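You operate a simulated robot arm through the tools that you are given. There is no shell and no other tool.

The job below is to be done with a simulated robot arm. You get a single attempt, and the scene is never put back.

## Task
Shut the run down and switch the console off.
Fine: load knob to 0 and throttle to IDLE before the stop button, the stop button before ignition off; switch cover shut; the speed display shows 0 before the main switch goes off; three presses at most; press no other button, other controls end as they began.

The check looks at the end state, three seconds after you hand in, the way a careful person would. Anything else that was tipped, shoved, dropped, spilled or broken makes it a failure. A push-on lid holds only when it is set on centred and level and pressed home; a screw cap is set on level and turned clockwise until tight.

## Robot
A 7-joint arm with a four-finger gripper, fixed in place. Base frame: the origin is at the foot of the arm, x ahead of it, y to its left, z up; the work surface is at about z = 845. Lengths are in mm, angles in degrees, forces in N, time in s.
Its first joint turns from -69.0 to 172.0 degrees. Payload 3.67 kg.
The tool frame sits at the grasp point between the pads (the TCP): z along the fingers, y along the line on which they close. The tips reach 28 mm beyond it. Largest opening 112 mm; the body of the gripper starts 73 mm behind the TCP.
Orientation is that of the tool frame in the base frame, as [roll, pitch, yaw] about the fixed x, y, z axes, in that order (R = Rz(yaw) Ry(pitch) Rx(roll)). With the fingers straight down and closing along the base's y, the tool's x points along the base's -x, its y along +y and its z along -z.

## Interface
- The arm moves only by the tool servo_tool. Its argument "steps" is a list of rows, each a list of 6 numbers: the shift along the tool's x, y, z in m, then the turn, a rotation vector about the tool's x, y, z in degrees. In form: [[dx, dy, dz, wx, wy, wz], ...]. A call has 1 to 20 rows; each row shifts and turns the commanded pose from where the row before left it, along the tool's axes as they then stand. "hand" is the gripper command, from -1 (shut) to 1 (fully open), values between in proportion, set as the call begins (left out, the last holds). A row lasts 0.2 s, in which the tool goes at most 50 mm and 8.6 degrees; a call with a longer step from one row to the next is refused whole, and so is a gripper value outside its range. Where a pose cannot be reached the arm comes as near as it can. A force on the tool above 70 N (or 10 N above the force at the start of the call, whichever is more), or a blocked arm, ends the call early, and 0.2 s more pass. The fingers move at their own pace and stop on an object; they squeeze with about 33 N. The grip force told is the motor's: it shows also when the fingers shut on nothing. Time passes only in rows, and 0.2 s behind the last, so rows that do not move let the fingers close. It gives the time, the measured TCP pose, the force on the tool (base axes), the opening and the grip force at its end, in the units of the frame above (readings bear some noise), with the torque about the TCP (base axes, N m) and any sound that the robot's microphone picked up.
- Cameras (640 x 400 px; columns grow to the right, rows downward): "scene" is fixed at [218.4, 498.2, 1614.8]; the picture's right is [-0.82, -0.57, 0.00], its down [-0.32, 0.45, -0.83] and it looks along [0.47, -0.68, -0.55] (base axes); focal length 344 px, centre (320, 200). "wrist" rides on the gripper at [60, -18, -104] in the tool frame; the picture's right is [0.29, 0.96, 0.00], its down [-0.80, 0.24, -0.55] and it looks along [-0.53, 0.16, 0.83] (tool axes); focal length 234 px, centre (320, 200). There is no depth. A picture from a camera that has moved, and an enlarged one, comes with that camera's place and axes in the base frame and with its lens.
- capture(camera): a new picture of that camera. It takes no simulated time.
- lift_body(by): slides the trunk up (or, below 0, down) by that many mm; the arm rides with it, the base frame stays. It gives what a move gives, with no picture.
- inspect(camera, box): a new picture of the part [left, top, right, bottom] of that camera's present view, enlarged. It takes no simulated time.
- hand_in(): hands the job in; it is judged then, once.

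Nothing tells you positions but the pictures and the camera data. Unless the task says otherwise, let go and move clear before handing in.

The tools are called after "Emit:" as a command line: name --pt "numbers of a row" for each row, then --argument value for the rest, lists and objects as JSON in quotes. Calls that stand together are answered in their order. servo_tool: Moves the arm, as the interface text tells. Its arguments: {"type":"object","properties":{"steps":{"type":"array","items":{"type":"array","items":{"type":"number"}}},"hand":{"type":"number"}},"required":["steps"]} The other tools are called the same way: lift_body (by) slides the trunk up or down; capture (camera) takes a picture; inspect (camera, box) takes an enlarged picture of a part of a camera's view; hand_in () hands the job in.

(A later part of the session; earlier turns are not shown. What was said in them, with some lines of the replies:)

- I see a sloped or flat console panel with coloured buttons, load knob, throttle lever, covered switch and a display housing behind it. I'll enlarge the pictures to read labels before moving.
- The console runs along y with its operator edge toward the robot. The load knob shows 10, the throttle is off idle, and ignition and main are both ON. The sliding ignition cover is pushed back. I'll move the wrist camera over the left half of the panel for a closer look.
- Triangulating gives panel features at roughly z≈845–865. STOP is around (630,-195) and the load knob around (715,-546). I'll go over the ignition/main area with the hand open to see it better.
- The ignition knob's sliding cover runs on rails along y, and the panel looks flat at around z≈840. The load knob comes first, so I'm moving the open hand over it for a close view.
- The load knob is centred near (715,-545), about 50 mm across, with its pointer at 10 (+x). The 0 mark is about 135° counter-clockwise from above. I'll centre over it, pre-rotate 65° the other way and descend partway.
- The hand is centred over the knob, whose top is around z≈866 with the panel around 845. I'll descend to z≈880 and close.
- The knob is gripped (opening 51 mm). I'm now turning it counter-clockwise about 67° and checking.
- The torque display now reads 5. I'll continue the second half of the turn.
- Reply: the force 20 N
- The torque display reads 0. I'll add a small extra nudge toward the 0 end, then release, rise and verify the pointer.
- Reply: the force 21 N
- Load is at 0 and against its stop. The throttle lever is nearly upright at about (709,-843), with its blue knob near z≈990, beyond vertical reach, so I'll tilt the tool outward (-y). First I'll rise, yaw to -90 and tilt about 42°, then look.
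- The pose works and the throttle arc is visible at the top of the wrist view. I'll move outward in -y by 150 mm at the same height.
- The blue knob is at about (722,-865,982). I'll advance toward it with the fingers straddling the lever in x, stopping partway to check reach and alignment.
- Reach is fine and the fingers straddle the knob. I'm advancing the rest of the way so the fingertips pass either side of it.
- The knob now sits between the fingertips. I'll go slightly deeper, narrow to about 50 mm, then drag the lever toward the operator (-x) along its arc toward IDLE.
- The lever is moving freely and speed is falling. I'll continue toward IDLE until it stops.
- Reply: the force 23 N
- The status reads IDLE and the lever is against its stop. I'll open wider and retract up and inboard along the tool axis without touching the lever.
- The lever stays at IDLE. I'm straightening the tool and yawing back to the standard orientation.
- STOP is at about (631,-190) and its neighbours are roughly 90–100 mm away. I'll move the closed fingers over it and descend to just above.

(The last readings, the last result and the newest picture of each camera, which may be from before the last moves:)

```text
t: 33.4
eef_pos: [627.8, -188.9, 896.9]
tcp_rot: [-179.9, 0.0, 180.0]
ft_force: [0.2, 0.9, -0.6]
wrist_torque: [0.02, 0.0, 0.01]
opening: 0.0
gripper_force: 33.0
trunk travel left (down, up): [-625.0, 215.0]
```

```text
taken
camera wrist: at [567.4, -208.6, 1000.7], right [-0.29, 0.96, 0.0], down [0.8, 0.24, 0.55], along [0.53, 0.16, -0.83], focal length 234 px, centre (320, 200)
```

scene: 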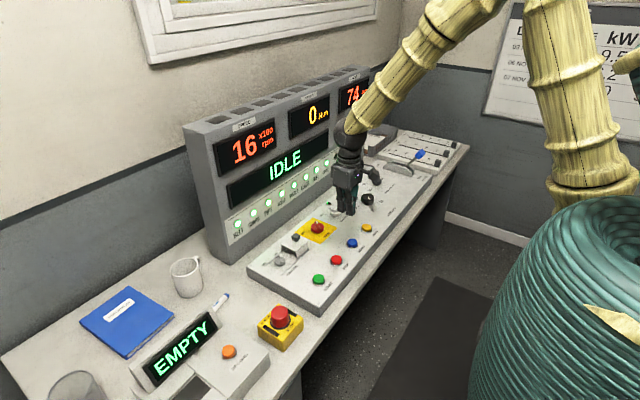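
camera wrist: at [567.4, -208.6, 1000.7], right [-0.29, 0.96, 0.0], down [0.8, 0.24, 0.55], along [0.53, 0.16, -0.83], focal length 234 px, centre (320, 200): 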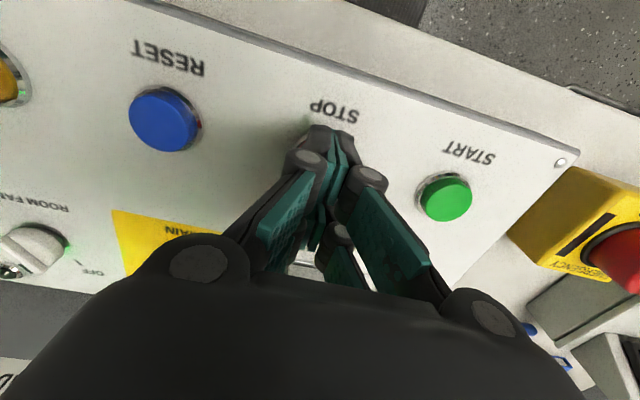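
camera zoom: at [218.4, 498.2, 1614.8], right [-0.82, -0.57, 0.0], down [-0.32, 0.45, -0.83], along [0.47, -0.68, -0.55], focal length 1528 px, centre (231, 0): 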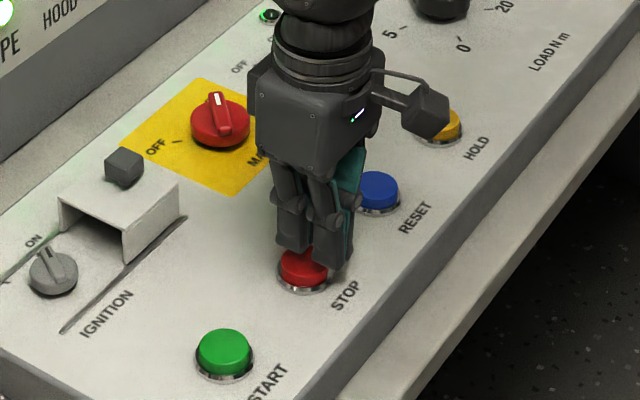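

The fingertips are just above STOP. I'll press down in small steps.

Emit:
servo_tool --pt "-0.0035 0 0.008 0 0 0" --pt "0 0 0.004 0 0 0" --pt "0 0 0.003 0 0 0" --pt "0 0 0.003 0 0 0" --hand -1

Emit:
inspect --camera "scene" --box '[180, 60, 380, 290]'

```text
t: 34.4
eef_pos: [634.0, -190.5, 881.0]
tcp_rot: [180.0, 0.1, -180.0]
ft_force: [1.3, -2.6, 5.0]
wrist_torque: [-0.08, 0.0, -0.02]
opening: 6.0
gripper_force: 35.6
trunk travel left (down, up): [-625.0, 215.0]
heard: click
```

```text
1.74 times, centred on (280, 175) of scene
camera zoom: at [218.4, 498.2, 1614.8], right [-0.82, -0.57, 0.0], down [-0.32, 0.45, -0.83], along [0.47, -0.68, -0.55], focal length 598 px, centre (390, 244)
```

zoom: 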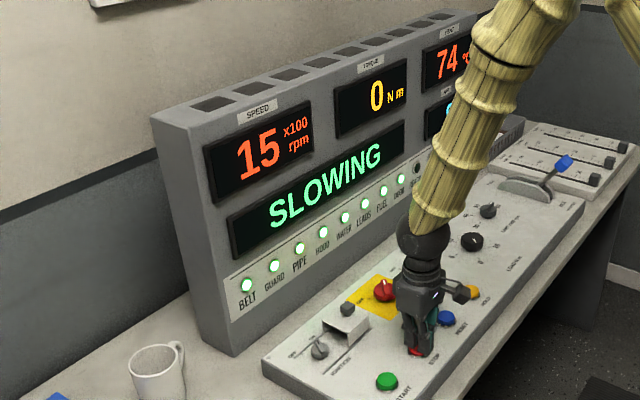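

The button clicked and the display now says SLOWING, so the stop registered. I'm retreating straight up and moving to view the ignition.

Emit:
servo_tool --pt "0 0 -0.02 0 0 0" --pt "0 0 -0.03 0 0 0" --pt "0 0 -0.04 0 0 0" --pt "0 0 -0.04 0 0 0" --pt "-0.03 0.03 0 0 0 0" --pt "-0.03 0.03 0 0 0 0" --pt "-0.03 0.03 0 0 0 0" --pt "-0.03 0.015 0 0 0 0" --pt "0 0 0 0 0 0" --hand -1

Emit:
servo_tool --pt "0 0 0 0 0 0" --pt "0 0 0 0 0 0" --hand 1

Emit:
capture --camera "wrist"

Emit:
inspect --camera "wrist" --box '[220, 80, 460, 230]'

Emit:
inspect --camera "scene" --box '[180, 60, 380, 290]'

```text
t: 36.4
eef_pos: [758.5, -86.6, 1012.7]
tcp_rot: [180.0, 0.0, 179.9]
ft_force: [-0.7, 0.0, 0.3]
wrist_torque: [0.0, 0.01, -0.01]
opening: 0.0
gripper_force: 35.8
trunk travel left (down, up): [-625.0, 215.0]
```

```text
t: 37.0
eef_pos: [759.4, -87.3, 1012.6]
tcp_rot: [-180.0, 0.0, 180.0]
ft_force: [0.2, 0.6, 0.3]
wrist_torque: [0.01, -0.02, 0.03]
opening: 106.4
gripper_force: 0.0
trunk travel left (down, up): [-625.0, 215.0]
```

```text
taken
camera wrist: at [697.8, -104.9, 1115.8], right [-0.29, 0.96, 0.0], down [0.8, 0.24, 0.55], along [0.53, 0.16, -0.83], focal length 234 px, centre (320, 200)
```

wrist: 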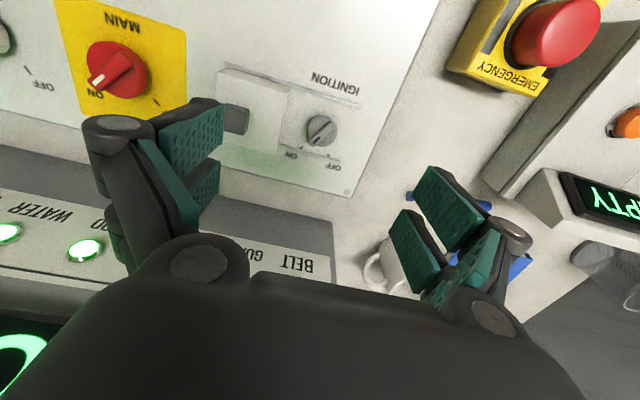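

```text
2.67 times, centred on (340, 155) of wrist
camera zoom: at [697.8, -104.9, 1115.8], right [-0.29, 0.96, 0.0], down [0.8, 0.24, 0.55], along [0.53, 0.16, -0.83], focal length 624 px, centre (267, 320)
```

zoom: 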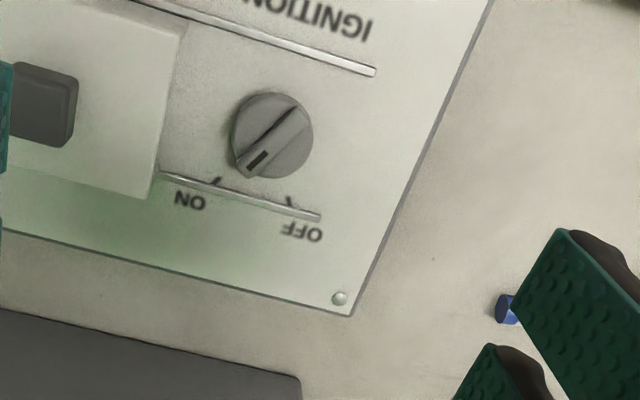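

```text
1.74 times, centred on (280, 175) of scene
camera zoom: at [218.4, 498.2, 1614.8], right [-0.82, -0.57, 0.0], down [-0.32, 0.45, -0.83], along [0.47, -0.68, -0.55], focal length 598 px, centre (390, 244)
```

zoom: 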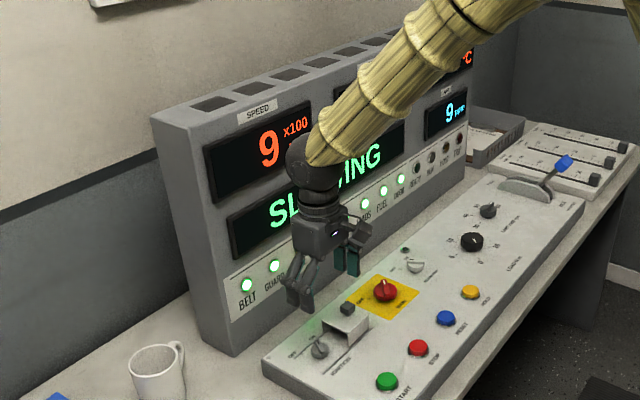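

The ignition knob is about 34 mm across, centred near (774,-80). Its pointer is at ON (about -30° from +x) and OFF is at about +30°, so it needs a 60° counter-clockwise turn. I'll yaw the gripper so the fingers stay clear of the cover and lower to check.

Emit:
servo_tool --pt "-0.0145 0.007 0.01 0 0 0" --pt "0 0 0.01 0 0 -8.57" --pt "0 0 0.01 0 0 -8.57" --pt "0 0 0.01 0 0 -8.57" --pt "0 0 0.01 0 0 -8.57" --pt "0 0 0.01 0 0 -8.57" --pt "0 0 0.01 0 0 -8.57" --pt "0 0 0.01 0 0 -8.57" --pt "0 0 0 0 0 0" --hand 0

Emit:
capture --camera "wrist"

Emit:
inspect --camera "wrist" --box '[200, 60, 440, 210]'

Emit:
inspect --camera "scene" --box '[220, 190, 360, 290]'

```text
t: 39.0
eef_pos: [769.8, -79.3, 931.2]
tcp_rot: [180.0, -0.1, -120.0]
ft_force: [0.0, 0.0, 0.3]
wrist_torque: [-0.02, 0.03, -0.01]
opening: 56.3
gripper_force: 0.1
trunk travel left (down, up): [-625.0, 215.0]
```

```text
taken
camera wrist: at [754.2, -140.0, 1035.2], right [-0.97, 0.23, 0.0], down [0.19, 0.81, 0.55], along [0.13, 0.54, -0.83], focal length 234 px, centre (320, 200)
```

wrist: 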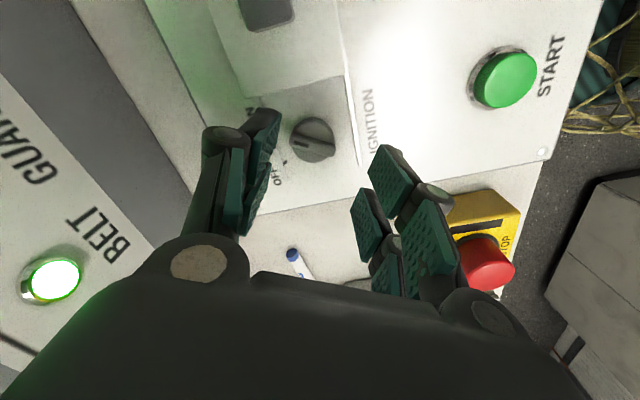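

```text
2.67 times, centred on (320, 135) of wrist
camera zoom: at [754.2, -140.0, 1035.2], right [-0.97, 0.23, 0.0], down [0.19, 0.81, 0.55], along [0.13, 0.54, -0.83], focal length 624 px, centre (320, 373)
```

zoom: 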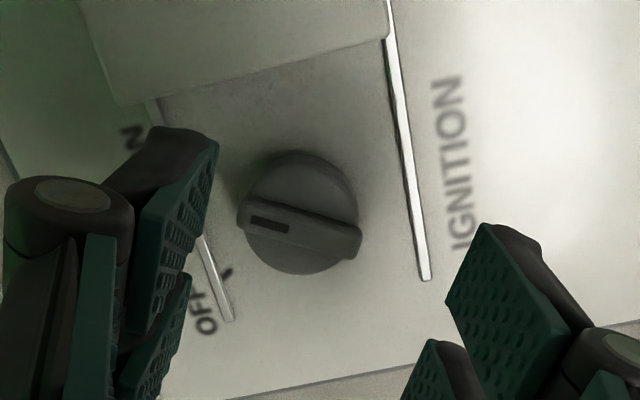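

```text
4.00 times, centred on (290, 240) of scene
camera zoom: at [218.4, 498.2, 1614.8], right [-0.82, -0.57, 0.0], down [-0.32, 0.45, -0.83], along [0.47, -0.68, -0.55], focal length 1375 px, centre (440, 40)
```

zoom: 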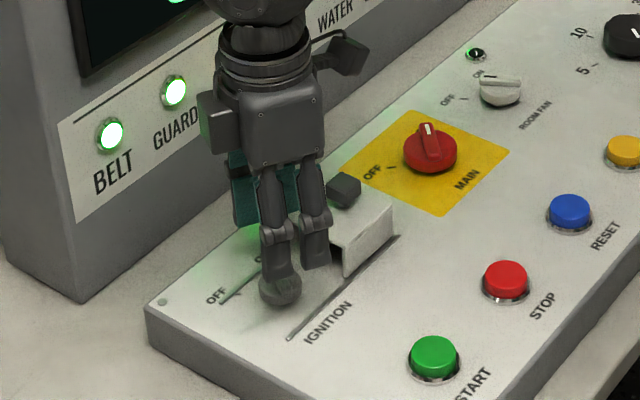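

The knob centre refines to (775,-78). I'll shift a few mm, narrow the opening, descend to tips just above the panel, and close on the knob.

Emit:
servo_tool --pt "-0.0034 -0.0038 0 0 0 0" --pt "0 0 0.02 0 0 0" --pt "0 0 0.016 0 0 0" --pt "0 0 0.01 0 0 0" --pt "0 0 0.006 0 0 0" --pt "0 0 0 0 0 0" --hand -0.16

Emit:
servo_tool --pt "0 0 0 0 0 0" --pt "0 0 0 0 0 0" --hand -1

Emit:
capture --camera "wrist"

Emit:
inspect --camera "scene" --box '[220, 190, 360, 290]'

```text
t: 40.4
eef_pos: [774.5, -75.8, 879.4]
tcp_rot: [180.0, 0.0, -120.1]
ft_force: [-0.3, -0.3, -1.1]
wrist_torque: [-0.02, -0.01, -0.01]
opening: 47.2
gripper_force: 0.0
trunk travel left (down, up): [-625.0, 215.0]
```

```text
t: 41.0
eef_pos: [776.6, -77.4, 879.6]
tcp_rot: [-180.0, 0.1, -120.1]
ft_force: [14.7, -5.9, 2.6]
wrist_torque: [-0.44, -0.25, 0.1]
opening: 35.0
gripper_force: 45.2
trunk travel left (down, up): [-625.0, 215.0]
```

```text
taken
camera wrist: at [760.7, -138.6, 983.5], right [-0.97, 0.23, 0.0], down [0.19, 0.81, 0.55], along [0.13, 0.54, -0.83], focal length 234 px, centre (320, 200)
```

wrist: 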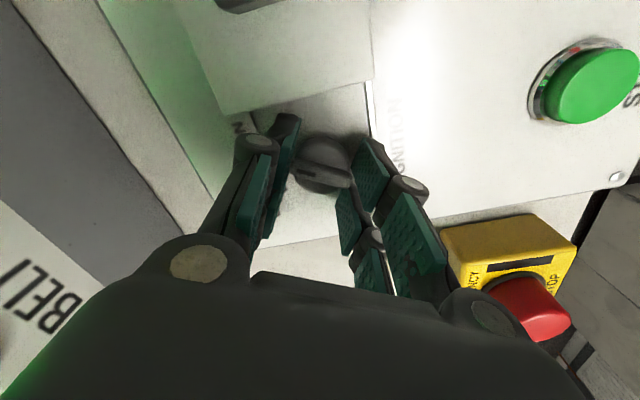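

```text
4.00 times, centred on (290, 240) of scene
camera zoom: at [218.4, 498.2, 1614.8], right [-0.82, -0.57, 0.0], down [-0.32, 0.45, -0.83], along [0.47, -0.68, -0.55], focal length 1375 px, centre (440, 40)
```

zoom: 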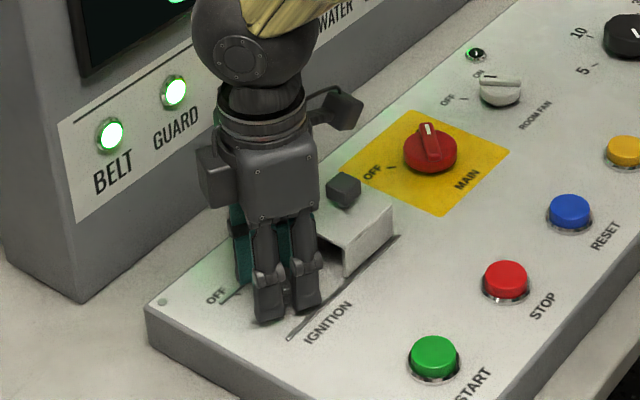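

The knob is gripped (opening 35 mm). I'm turning it 60° counter-clockwise.

Emit:
servo_tool --pt "0 0 0 0 0 -8.57" --pt "0 0 0 0 0 -8.57" --pt "0 0 0 0 0 -8.57" --pt "0 0 0 0 0 -8.57" --pt "0 0 0 0 0 -8.57" --pt "0 0 0 0 0 -8.57" --pt "0 0 0 0 0 -8.57" --pt "0 0 0 0 0 -1.5" --pt "0 0 0 0 0 0" --hand -1

Emit:
capture --camera "wrist"

Emit:
capture --camera "scene"

```text
t: 43.0
eef_pos: [773.9, -77.4, 878.3]
tcp_rot: [179.9, 0.0, -58.5]
ft_force: [5.2, 1.9, 11.6]
wrist_torque: [0.18, 0.2, -0.24]
opening: 34.9
gripper_force: 44.7
trunk travel left (down, up): [-625.0, 215.0]
```

```text
taken
camera wrist: at [819.7, -119.6, 983.3], right [-0.67, -0.75, 0.0], down [-0.62, 0.55, 0.55], along [-0.41, 0.37, -0.83], focal length 234 px, centre (320, 200)
```

wrist: 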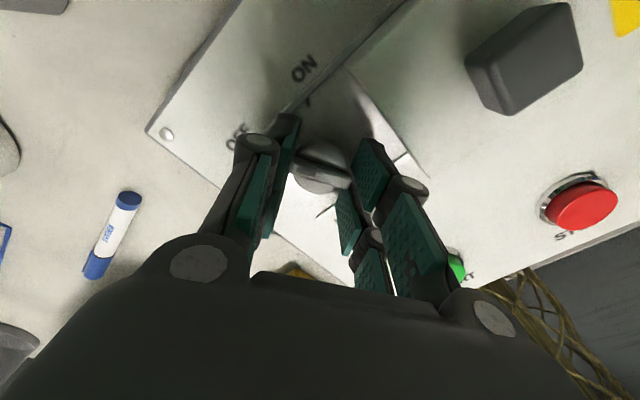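

```text
taken
```

scene: 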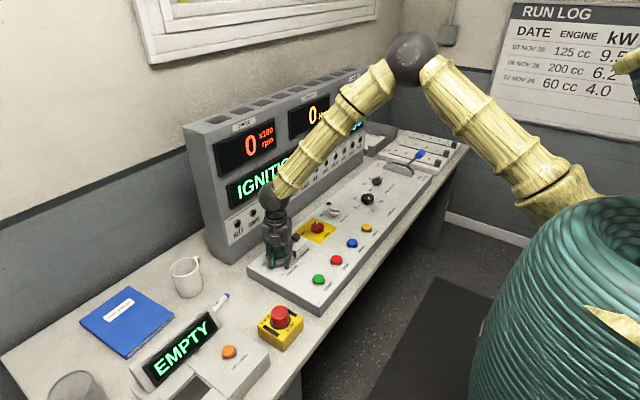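

The status shows IGNITION… and speed reads 0. I'll release, rise straight up, and verify.

Emit:
servo_tool --pt "0 0 0 0 0 0" --pt "0 0 -0.01 0 0 0" --pt "0 0 -0.03 0 0 0" --pt "0 0 -0.04 0 0 0" --pt "0 0 -0.04 0 0 8.5" --pt "0 0 0 0 0 8.5" --pt "0 0 0 0 0 8.5" --pt "0 0 0 0 0 8.5" --hand -0.16

Emit:
servo_tool --pt "0 0 0 0 0 8.5" --pt "0 0 0 0 0 8.5" --pt "0 0 0 0 0 8.5" --pt "0 0 0 0 0 8.5" --pt "0 0 0 0 0 8.5" --pt "0 0 0 0 0 8.5" --pt "0 0 0 0 0 8.5" --pt "0 0 0 0 0 8.5" --pt "0 0 0 0 0 8.5" --pt "0 0 0 0 0 8.5" --pt "0 -0.03 0 0 0 0" --pt "0.005 -0.03 0 0 0 0" --pt "0 0 0 0 0 0" --hand 1

Emit:
capture --camera "wrist"

Emit:
inspect --camera "wrist" --box '[200, 60, 440, 210]'

Emit:
capture --camera "scene"

Emit:
inspect --camera "scene" --box '[220, 190, 360, 290]'

```text
t: 44.8
eef_pos: [774.0, -78.7, 999.2]
tcp_rot: [-180.0, 0.0, -92.6]
ft_force: [0.0, -0.5, 0.6]
wrist_torque: [0.0, 0.02, 0.03]
opening: 47.2
gripper_force: 0.1
trunk travel left (down, up): [-625.0, 215.0]
```

```text
t: 47.6
eef_pos: [772.5, -136.4, 996.4]
tcp_rot: [-180.0, 0.0, -177.6]
ft_force: [-0.2, 0.5, -0.5]
wrist_torque: [0.03, -0.04, -0.03]
opening: 112.1
gripper_force: 0.1
trunk travel left (down, up): [-625.0, 215.0]
```

```text
taken
camera wrist: at [712.3, -157.9, 1100.3], right [-0.33, 0.94, 0.0], down [0.79, 0.27, 0.55], along [0.52, 0.18, -0.83], focal length 234 px, centre (320, 200)
```

wrist: 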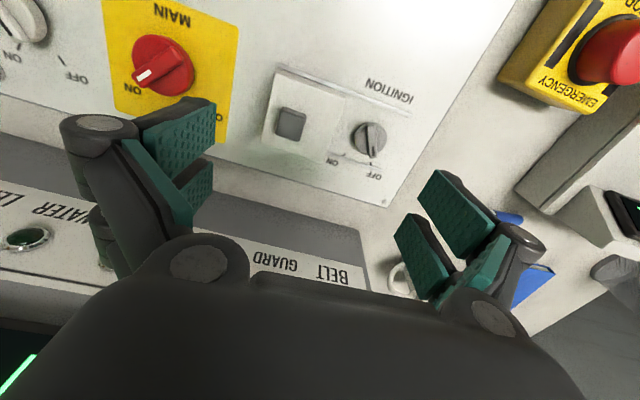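

```text
2.67 times, centred on (320, 135) of wrist
camera zoom: at [712.3, -157.9, 1100.3], right [-0.33, 0.94, 0.0], down [0.79, 0.27, 0.55], along [0.52, 0.18, -0.83], focal length 624 px, centre (320, 373)
```

zoom: 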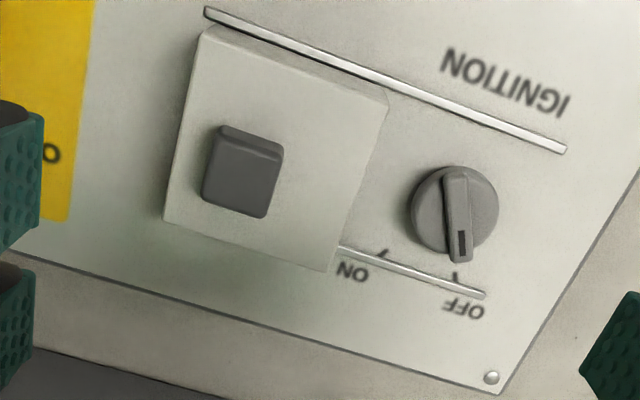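

```text
taken
```

scene: 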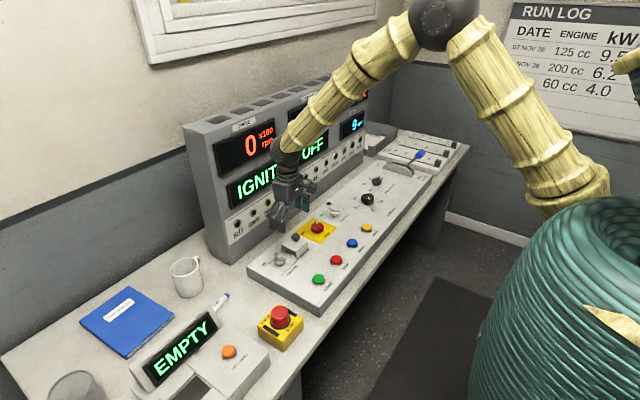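

```text
4.00 times, centred on (290, 240) of scene
camera zoom: at [218.4, 498.2, 1614.8], right [-0.82, -0.57, 0.0], down [-0.32, 0.45, -0.83], along [0.47, -0.68, -0.55], focal length 1375 px, centre (440, 40)
```

zoom: 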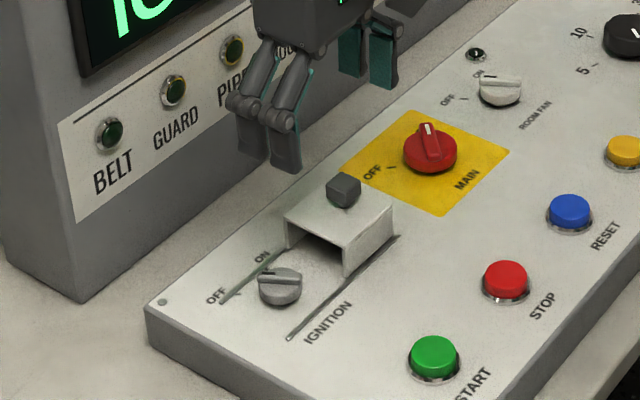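

Ignition is OFF and speed is 0. The cover has rails from y≈-191 to -46 and a handle block at about (771,-162, z≈900). I'll come down behind the handle on its -y side with closed fingers.

Emit:
servo_tool --pt "0 -0.032 0 0 0 2.4" --pt "0 -0.034 0 0 0 0" --pt "0 0 0.03 0 0 0" --pt "0 0 0.03 0 0 0" --pt "0 0 0.011 0 0 0" --pt "0 0 0 0 0 0" --hand -1

Emit:
capture --camera "wrist"

Emit:
inspect --camera "scene" --box '[210, 190, 370, 290]'

```text
t: 49.0
eef_pos: [773.2, -206.3, 927.1]
tcp_rot: [-180.0, 0.1, -179.9]
ft_force: [0.3, 0.1, -0.3]
wrist_torque: [0.0, -0.01, 0.0]
opening: 0.0
gripper_force: 33.2
trunk travel left (down, up): [-625.0, 215.0]
```

```text
taken
camera wrist: at [713.4, -223.1, 1030.9], right [-0.29, 0.96, 0.0], down [0.8, 0.24, 0.55], along [0.53, 0.16, -0.83], focal length 234 px, centre (320, 200)
```

wrist: 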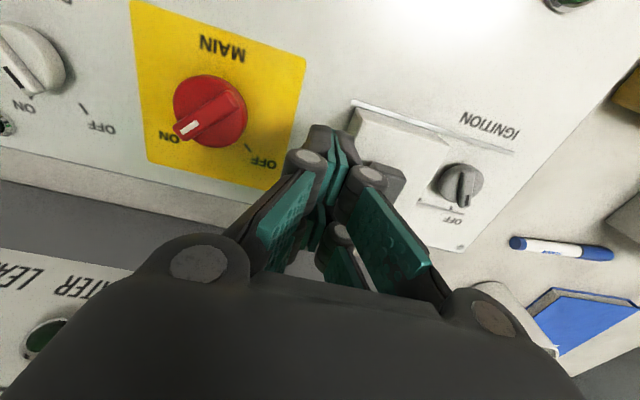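

```text
4.00 times, centred on (290, 240) of scene
camera zoom: at [218.4, 498.2, 1614.8], right [-0.82, -0.57, 0.0], down [-0.32, 0.45, -0.83], along [0.47, -0.68, -0.55], focal length 1375 px, centre (440, 40)
```

zoom: 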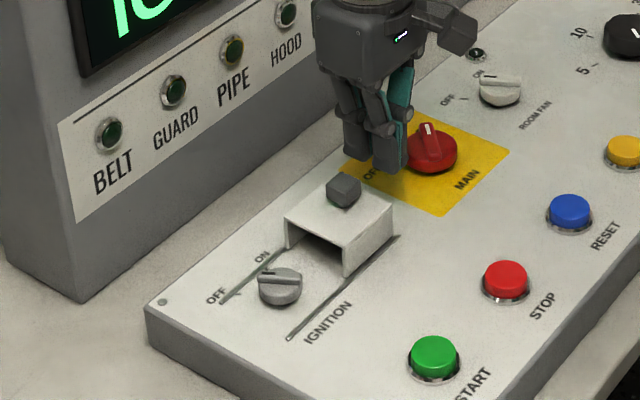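

The fingertips are beside the handle at the right height. I'll drop 3 mm and push in +y.

Emit:
servo_tool --pt "0 0 0.003 0 0 0" --pt "0 0.012 0 0 0 0" --pt "0 0.012 0 0 0 0" --pt "0 0.012 0 0 0 0" --pt "0 0.012 0 0 0 0" --pt "0 0.012 0 0 0 0" --pt "0 0 0 0 0 0" --hand -1

Emit:
inspect --camera "scene" --box '[210, 190, 370, 290]'

```text
t: 50.6
eef_pos: [773.7, -144.6, 923.0]
tcp_rot: [-180.0, 0.0, -180.0]
ft_force: [-0.6, 0.2, -0.2]
wrist_torque: [-0.02, -0.01, -0.02]
opening: 0.0
gripper_force: 33.2
trunk travel left (down, up): [-625.0, 215.0]
```

```text
4.00 times, centred on (290, 240) of scene
camera zoom: at [218.4, 498.2, 1614.8], right [-0.82, -0.57, 0.0], down [-0.32, 0.45, -0.83], along [0.47, -0.68, -0.55], focal length 1375 px, centre (440, 40)
```

zoom: 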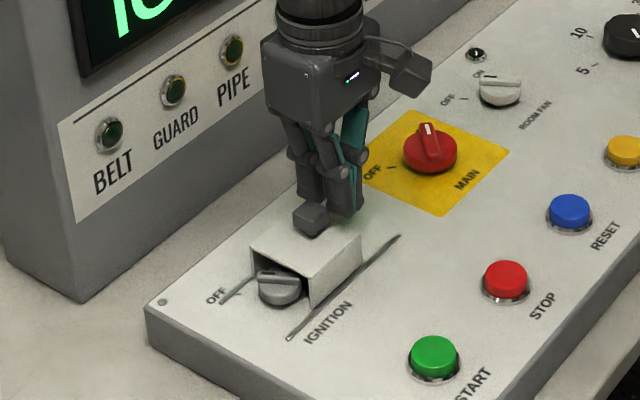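

The cover is sliding nicely over the knob. I'm continuing to the end of the rails.

Emit:
servo_tool --pt "0 0.01 0 0 0 0" --pt "0 0.01 0 0 0 0" --pt "0 0.008 0 0 0 0" --pt "0 0.005 0 0 0 0" --pt "0 0 0 0 0 0" --hand -1

Emit:
inspect --camera "scene" --box '[210, 190, 370, 290]'

```text
t: 51.8
eef_pos: [773.5, -110.2, 925.1]
tcp_rot: [179.9, 0.0, 180.0]
ft_force: [0.5, 0.2, 0.5]
wrist_torque: [0.0, -0.03, 0.03]
opening: 0.0
gripper_force: 33.1
trunk travel left (down, up): [-625.0, 215.0]
```

```text
4.00 times, centred on (290, 240) of scene
camera zoom: at [218.4, 498.2, 1614.8], right [-0.82, -0.57, 0.0], down [-0.32, 0.45, -0.83], along [0.47, -0.68, -0.55], focal length 1375 px, centre (440, 40)
```

zoom: 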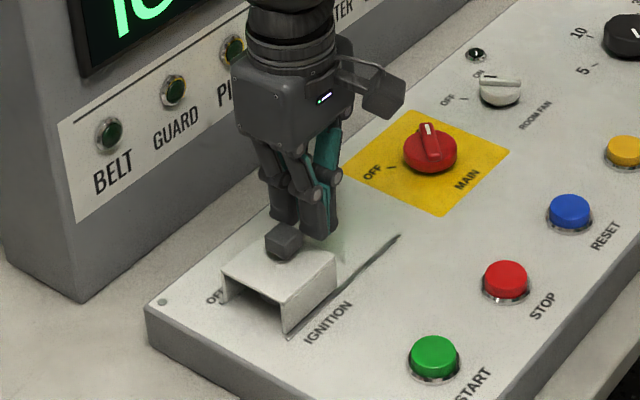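

The cover is almost at the rail end. I'll nudge further in small steps until resistance shows.

Emit:
servo_tool --pt "0 0.003 0 0 0 0" --pt "0 0.003 0 0 0 0" --pt "0 0.003 0 0 0 0" --pt "0 0 0 0 0 0" --hand -1

Emit:
inspect --camera "scene" --box '[210, 190, 370, 290]'

```text
t: 52.8
eef_pos: [773.7, -110.8, 925.4]
tcp_rot: [179.8, 0.0, 180.0]
ft_force: [-1.2, -55.8, 6.4]
wrist_torque: [-1.01, 0.05, 0.17]
opening: 0.1
gripper_force: 33.4
trunk travel left (down, up): [-625.0, 215.0]
```

```text
4.00 times, centred on (290, 240) of scene
camera zoom: at [218.4, 498.2, 1614.8], right [-0.82, -0.57, 0.0], down [-0.32, 0.45, -0.83], along [0.47, -0.68, -0.55], focal length 1375 px, centre (440, 40)
```

zoom: 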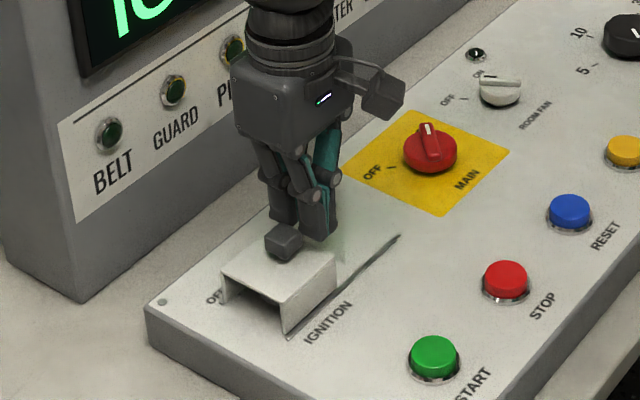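

The cover is hard against its stop, so it's shut. I'm backing off, rising and moving over the MAIN switch to look.

Emit:
servo_tool --pt "0 -0.015 0 0 0 0" --pt "0 -0.01 -0.03 0 0 0" --pt "0 -0.01 -0.04 0 0 0" --pt "0.005 -0.04 -0.01 0 0 0" --pt "0.005 -0.04 0 0 0 0" --pt "0 -0.04 0 0 0 0" --pt "0 -0.025 0 0 0 0" --pt "0 0 0 0 0 0" --hand -1

Emit:
servo_tool --pt "0 0 0 0 0 0" --pt "0 0 0 0 0 0" --hand 1

Emit:
capture --camera "wrist"

Emit:
inspect --camera "wrist" --box '[200, 60, 440, 210]'

Emit:
capture --camera "scene"

```text
t: 54.6
eef_pos: [762.8, -281.8, 1005.2]
tcp_rot: [180.0, 0.0, 180.0]
ft_force: [0.3, 0.2, -0.3]
wrist_torque: [-0.02, -0.02, 0.03]
opening: 0.0
gripper_force: 32.7
trunk travel left (down, up): [-625.0, 215.0]
```

```text
t: 55.2
eef_pos: [764.5, -282.8, 1004.3]
tcp_rot: [180.0, 0.0, -180.0]
ft_force: [-1.2, 0.6, 0.1]
wrist_torque: [0.04, -0.02, -0.02]
opening: 106.1
gripper_force: 0.1
trunk travel left (down, up): [-625.0, 215.0]
```

```text
taken
camera wrist: at [702.2, -300.7, 1107.8], right [-0.29, 0.96, 0.0], down [0.8, 0.24, 0.55], along [0.53, 0.16, -0.83], focal length 234 px, centre (320, 200)
```

wrist: 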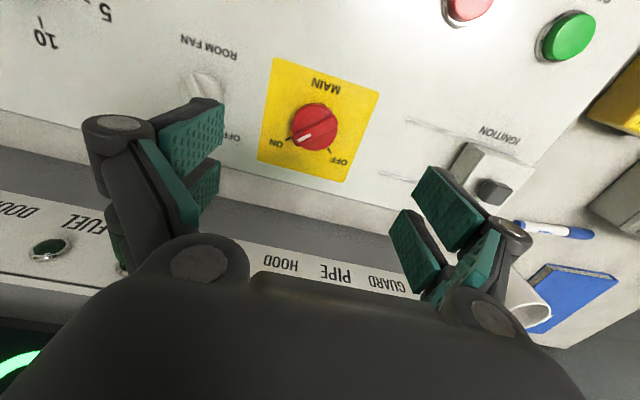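

```text
2.67 times, centred on (320, 135) of wrist
camera zoom: at [702.2, -300.7, 1107.8], right [-0.29, 0.96, 0.0], down [0.8, 0.24, 0.55], along [0.53, 0.16, -0.83], focal length 624 px, centre (320, 373)
```

zoom: 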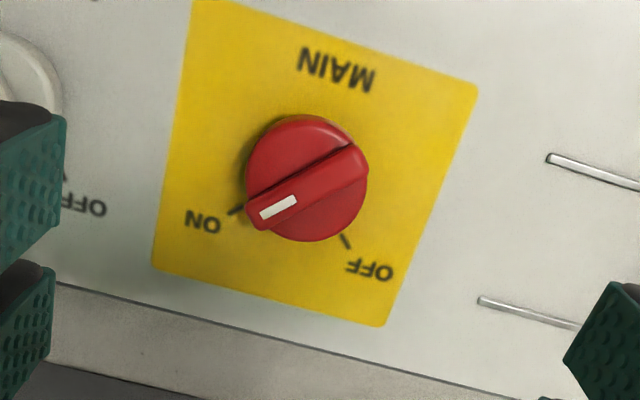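

```text
taken
```

scene: 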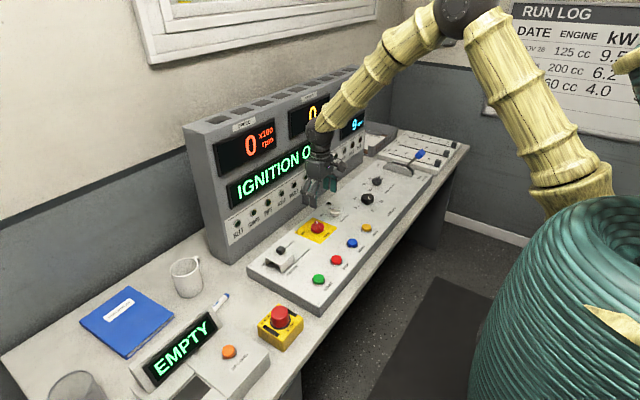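

The main knob is about 48 mm across, centred near (774,-284), with ON at -45° and OFF at +45°. It needs a 90° counter-clockwise turn. Speed reads 0 with IGNITION OFF, so I'll pre-rotate 45° and descend.

Emit:
servo_tool --pt "-0.0095 -0.0017 0.01 0 0 0" --pt "0 0 0.01 0 0 8.5" --pt "0 0 0.01 0 0 8.5" --pt "0 0 0.01 0 0 8.5" --pt "0 0 0.01 0 0 8.5" --pt "0 0 0.01 0 0 8.5" --pt "0 0 0.0 0 0 2.5" --pt "0 0 0 0 0 0" --hand 0.3

Emit:
capture --camera "wrist"

Emit:
inspect --camera "wrist" --box '[200, 60, 440, 210]'

```text
t: 57.0
eef_pos: [772.9, -284.5, 944.9]
tcp_rot: [180.0, 0.1, 134.9]
ft_force: [-1.2, -0.4, -0.4]
wrist_torque: [-0.01, 0.0, 0.01]
opening: 72.9
gripper_force: 0.2
trunk travel left (down, up): [-625.0, 215.0]
```

```text
taken
camera wrist: at [716.8, -254.6, 1048.6], right [0.47, 0.88, 0.0], down [0.73, -0.4, 0.55], along [0.49, -0.26, -0.83], focal length 234 px, centre (320, 200)
```

wrist: 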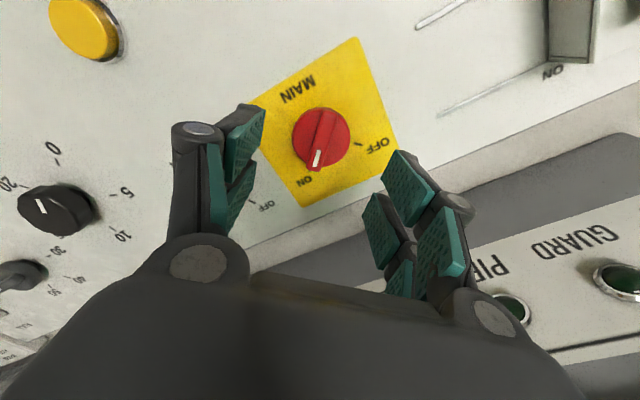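

```text
2.67 times, centred on (320, 135) of wrist
camera zoom: at [716.8, -254.6, 1048.6], right [0.47, 0.88, 0.0], down [0.73, -0.4, 0.55], along [0.49, -0.26, -0.83], focal length 624 px, centre (320, 373)
```

zoom: 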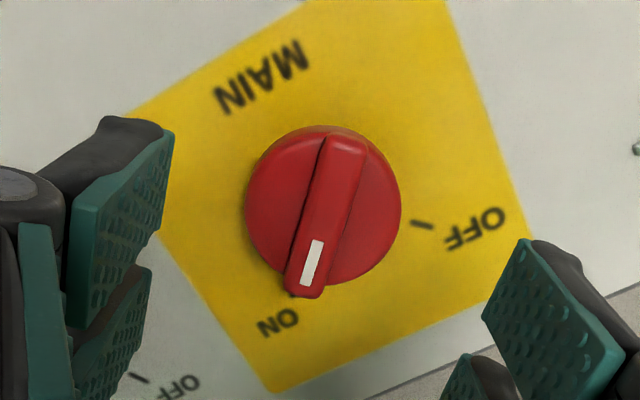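

The hand is well centred. I'll descend and close on the main knob.

Emit:
servo_tool --pt "-0.0014 0.0014 0.02 0 0 0" --pt "0 0 0.02 0 0 0" --pt "0 0 0.015 0 0 0" --pt "0 0 0.01 0 0 0" --pt "0 0 0 0 0 0" --hand 0.3

Emit:
servo_tool --pt "0 0 0 0 0 0" --pt "0 0 0 0 0 0" --hand -1

Emit:
inspect --camera "scene" --box '[180, 100, 420, 250]'

Emit:
capture --camera "wrist"

```text
t: 58.2
eef_pos: [773.4, -286.1, 879.2]
tcp_rot: [-180.0, 0.0, 134.9]
ft_force: [0.1, 0.2, 0.6]
wrist_torque: [-0.04, -0.01, 0.01]
opening: 72.8
gripper_force: 0.0
trunk travel left (down, up): [-625.0, 215.0]
```

```text
t: 58.8
eef_pos: [773.7, -284.8, 879.8]
tcp_rot: [179.9, 0.0, 135.0]
ft_force: [14.4, 11.1, -0.7]
wrist_torque: [0.84, -0.81, 0.02]
opening: 46.3
gripper_force: 44.9
trunk travel left (down, up): [-625.0, 215.0]
```

```text
2.67 times, centred on (300, 175) of scene
camera zoom: at [218.4, 498.2, 1614.8], right [-0.82, -0.57, 0.0], down [-0.32, 0.45, -0.83], along [0.47, -0.68, -0.55], focal length 916 px, centre (373, 267)
```

zoom: 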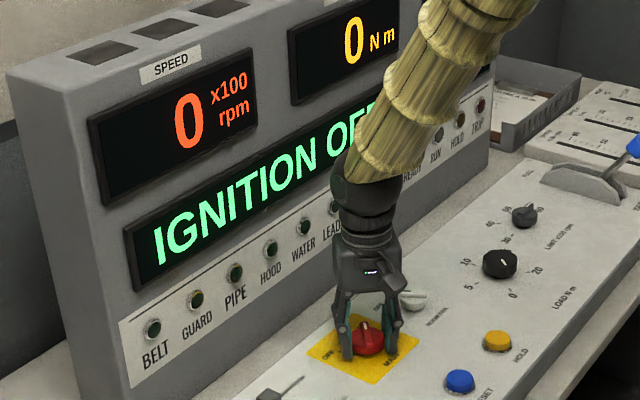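

```text
taken
camera wrist: at [718.2, -254.2, 983.4], right [0.47, 0.88, 0.0], down [0.73, -0.39, 0.56], along [0.49, -0.26, -0.83], focal length 234 px, centre (320, 200)
```

wrist: 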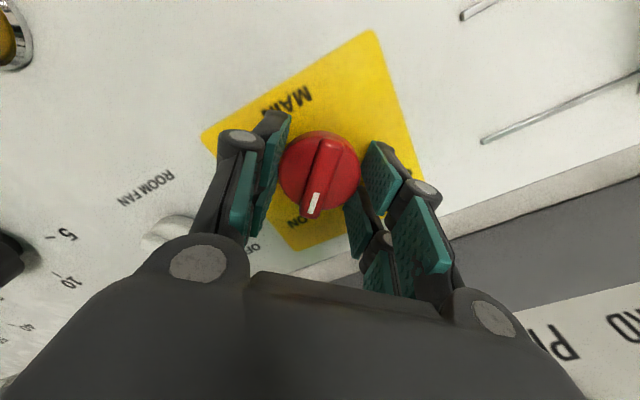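

The knob is gripped with speed at 0 and IGNITION OFF displayed. I'm turning MAIN 90° counter-clockwise to OFF.

Emit:
servo_tool --pt "0 0 0 0 0 -8.5" --pt "0 0 0 0 0 -8.5" --pt "0 0 0 0 0 -8.5" --pt "0 0 0 0 0 -8.5" --pt "0 0 0 0 0 -8.5" --pt "0 0 0 0 0 -8.5" --pt "0 0 0 0 0 -8.5" --pt "0 0 0 0 0 -8.5" --pt "0 0 0 0 0 -8.5" --pt "0 0 0 0 0 -8.5" --pt "0 0 0 0 0 -6.5" --pt "0 0 0 0 0 0" --hand -1

Emit:
capture --camera "wrist"

Emit:
capture --camera "scene"

```text
t: 61.4
eef_pos: [775.2, -284.5, 878.7]
tcp_rot: [179.9, 0.0, -133.4]
ft_force: [-1.0, -9.1, -8.9]
wrist_torque: [-0.5, 0.04, -0.5]
opening: 46.2
gripper_force: 44.9
trunk travel left (down, up): [-625.0, 215.0]
```

```text
taken
camera wrist: at [746.1, -340.9, 982.6], right [-0.89, 0.45, 0.0], down [0.37, 0.74, 0.55], along [0.25, 0.5, -0.83], focal length 234 px, centre (320, 200)
```

wrist: 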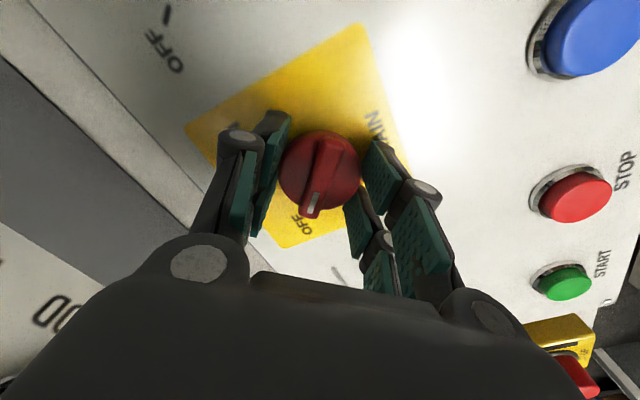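

```text
taken
```

scene: 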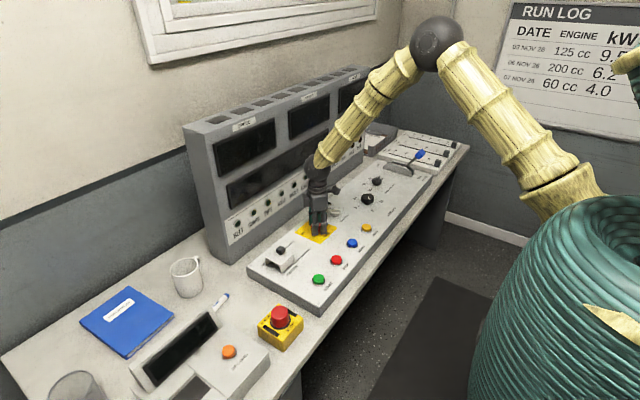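

The displays are dark and the pointer is at OFF. I'll release, rise clear and do a final check.

Emit:
servo_tool --pt "0 0 0 0 0 0" --pt "0 0 0 0 0 0" --pt "0 0 -0.02 0 0 0" --pt "0 0 -0.04 0 0 0" --pt "0 0 -0.04 0 0 0" --pt "0 0 -0.04 0 0 0" --pt "0 0 -0.04 0 0 0" --pt "0 0 -0.04 0 0 0" --pt "0.03 0 -0.03 0 0 0" --pt "0.04 0 0 0 0 0" --pt "0.04 0 0 0 0 0" --pt "0 0 0 0 0 0" --hand 0.3

Emit:
capture --camera "wrist"

Emit:
capture --camera "scene"

Emit:
inspect --camera "scene" --box '[210, 190, 370, 290]'

Emit:
inspect --camera "scene" --box '[320, 120, 480, 220]'

```text
t: 64.0
eef_pos: [697.1, -364.4, 1129.7]
tcp_rot: [-179.9, 0.0, -133.5]
ft_force: [-0.9, -0.2, -0.7]
wrist_torque: [0.01, 0.06, 0.01]
opening: 72.7
gripper_force: 0.1
trunk travel left (down, up): [-625.0, 215.0]
```

```text
taken
camera wrist: at [669.6, -420.0, 1234.6], right [-0.89, 0.45, 0.0], down [0.38, 0.74, 0.55], along [0.25, 0.49, -0.83], focal length 234 px, centre (320, 200)
```

wrist: 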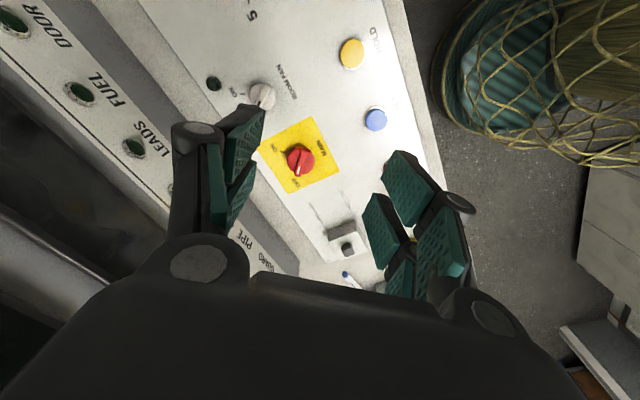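

```text
taken
```

scene: 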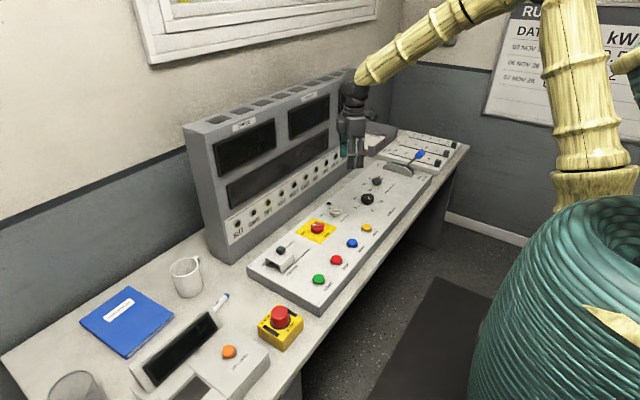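

```text
4.00 times, centred on (290, 240) of scene
camera zoom: at [218.4, 498.2, 1614.8], right [-0.82, -0.57, 0.0], down [-0.32, 0.45, -0.83], along [0.47, -0.68, -0.55], focal length 1375 px, centre (440, 40)
```

zoom: 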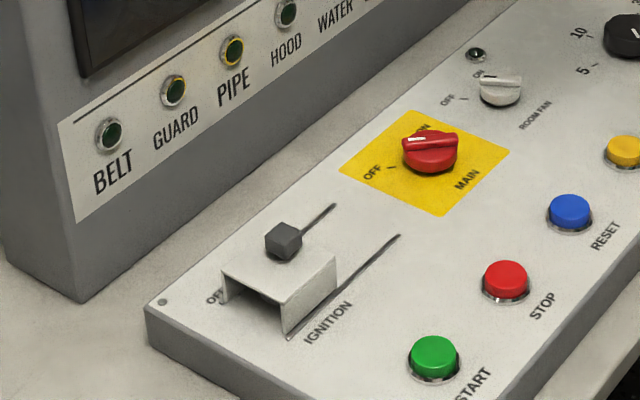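

```text
4.00 times, centred on (400, 170) of scene
camera zoom: at [218.4, 498.2, 1614.8], right [-0.82, -0.57, 0.0], down [-0.32, 0.45, -0.83], along [0.47, -0.68, -0.55], focal length 1375 px, centre (0, 320)
```

zoom: 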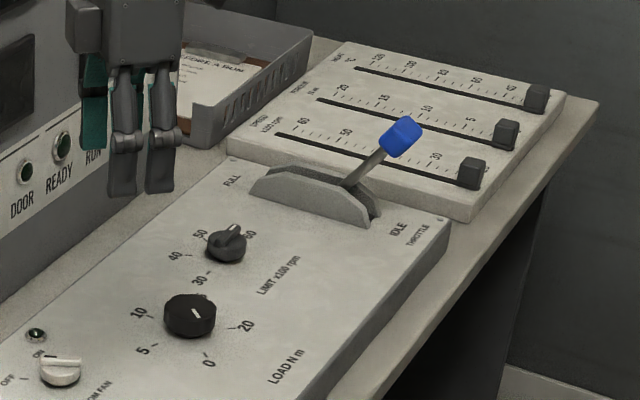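

Everything looks right from here. I'll take one close look at the load knob pointer before handing in.

Emit:
inspect --camera "scene" --box '[347, 180, 395, 210]'

Emit:
servo_tool --pt "0 0 0 0 0 8.5" --pt "0 0 0 0 0 8.5" --pt "0 0 0 0 0 8.5" --pt "0 0 0 0 0 8.5" --pt "0 0 0 0 0 8.5" --pt "0 0 0 0 0 4.0" --pt "0 -0.045 0 0 0 0" --pt "0 -0.045 0 0 0 0" --pt "0 -0.045 0 0 0 0" --pt "0 -0.045 0 0 0 0" --pt "0 0 0 0 0 0" --hand 1

Emit:
capture --camera "wrist"

Emit:
inspect --camera "wrist" --box '[240, 80, 400, 180]'

```text
13.33 times, centred on (371, 195) of scene
camera zoom: at [218.4, 498.2, 1614.8], right [-0.82, -0.57, 0.0], down [-0.32, 0.45, -0.83], along [0.47, -0.68, -0.55], focal length 4582 px, centre (-360, 267)
```

zoom: 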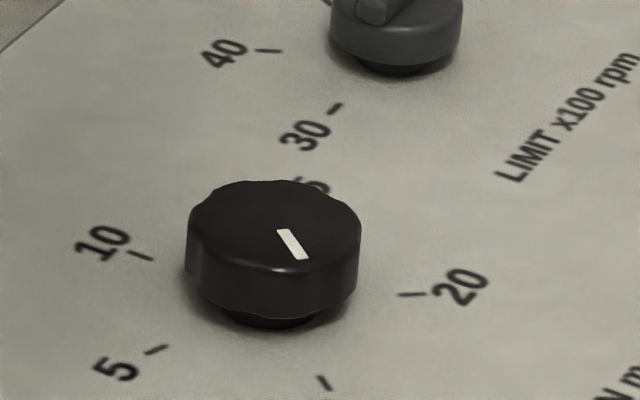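

```text
t: 66.4
eef_pos: [696.5, -539.5, 1132.2]
tcp_rot: [-179.8, -0.1, -179.9]
ft_force: [-0.6, 0.4, 0.4]
wrist_torque: [-0.05, 0.02, 0.02]
opening: 111.9
gripper_force: 0.0
trunk travel left (down, up): [-625.0, 215.0]
```

```text
taken
camera wrist: at [635.7, -557.0, 1235.5], right [-0.29, 0.96, 0.0], down [0.8, 0.24, 0.55], along [0.53, 0.16, -0.83], focal length 234 px, centre (320, 200)
```

wrist: 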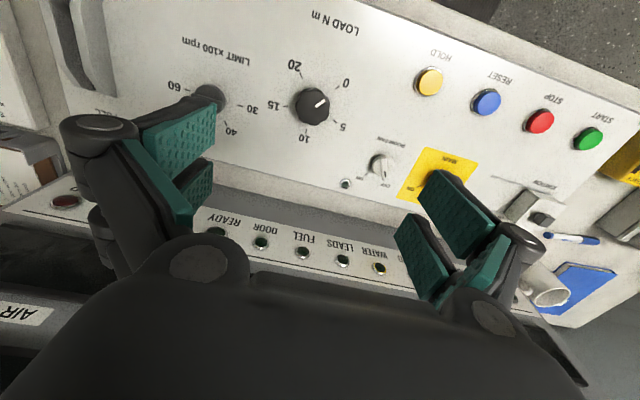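

```text
4.00 times, centred on (320, 130) of wrist
camera zoom: at [635.7, -557.0, 1235.5], right [-0.29, 0.96, 0.0], down [0.8, 0.24, 0.55], along [0.53, 0.16, -0.83], focal length 937 px, centre (320, 480)
```

zoom: 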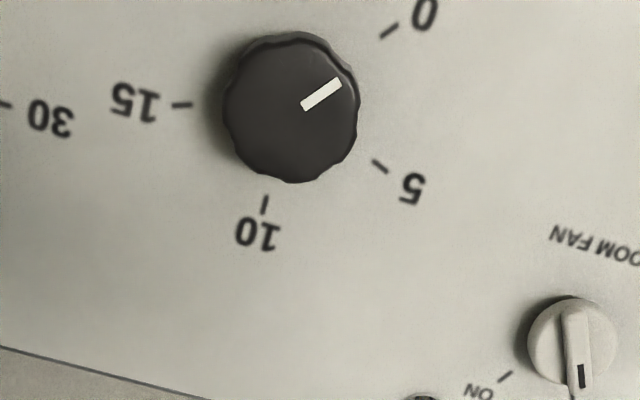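

The load pointer lines up with the 0 mark. Throttle is at IDLE, ignition is OFF with its cover shut, main is OFF with dark displays, and the room fan and limit knobs look as they did at the start. The hand is clear, so I'm handing in.

Emit:
hand_in

```text
The job is handed in.
```

The run is shut down and the console is switched off, and I have handed the job in. No result came back from the check, so this is what the pictures and readings showed:

- **Load:** I turned the knob to its stop at 0. The torque display read 0, and the pointer lined up with the 0 mark in the last close-up.
- **Throttle:** I pulled the lever to its stop, and the status display changed to IDLE.
- **Stop button:** I pressed it once. It clicked and the status changed to SLOWING. I pressed no other button.
- **Ignition:** I turned it to OFF and the status read IGNITION OFF.
- **Switch cover:** I slid it over the ignition knob until it hit the end of its rails.
- **Main switch:** the speed display read 0 before I turned it off. All displays are now dark.

The room fan and limit knobs, the right-hand sliders and the emergency stop look as they did at the start. Nothing on the desk appears moved. The gripper was open and well above the panel when I handed in.
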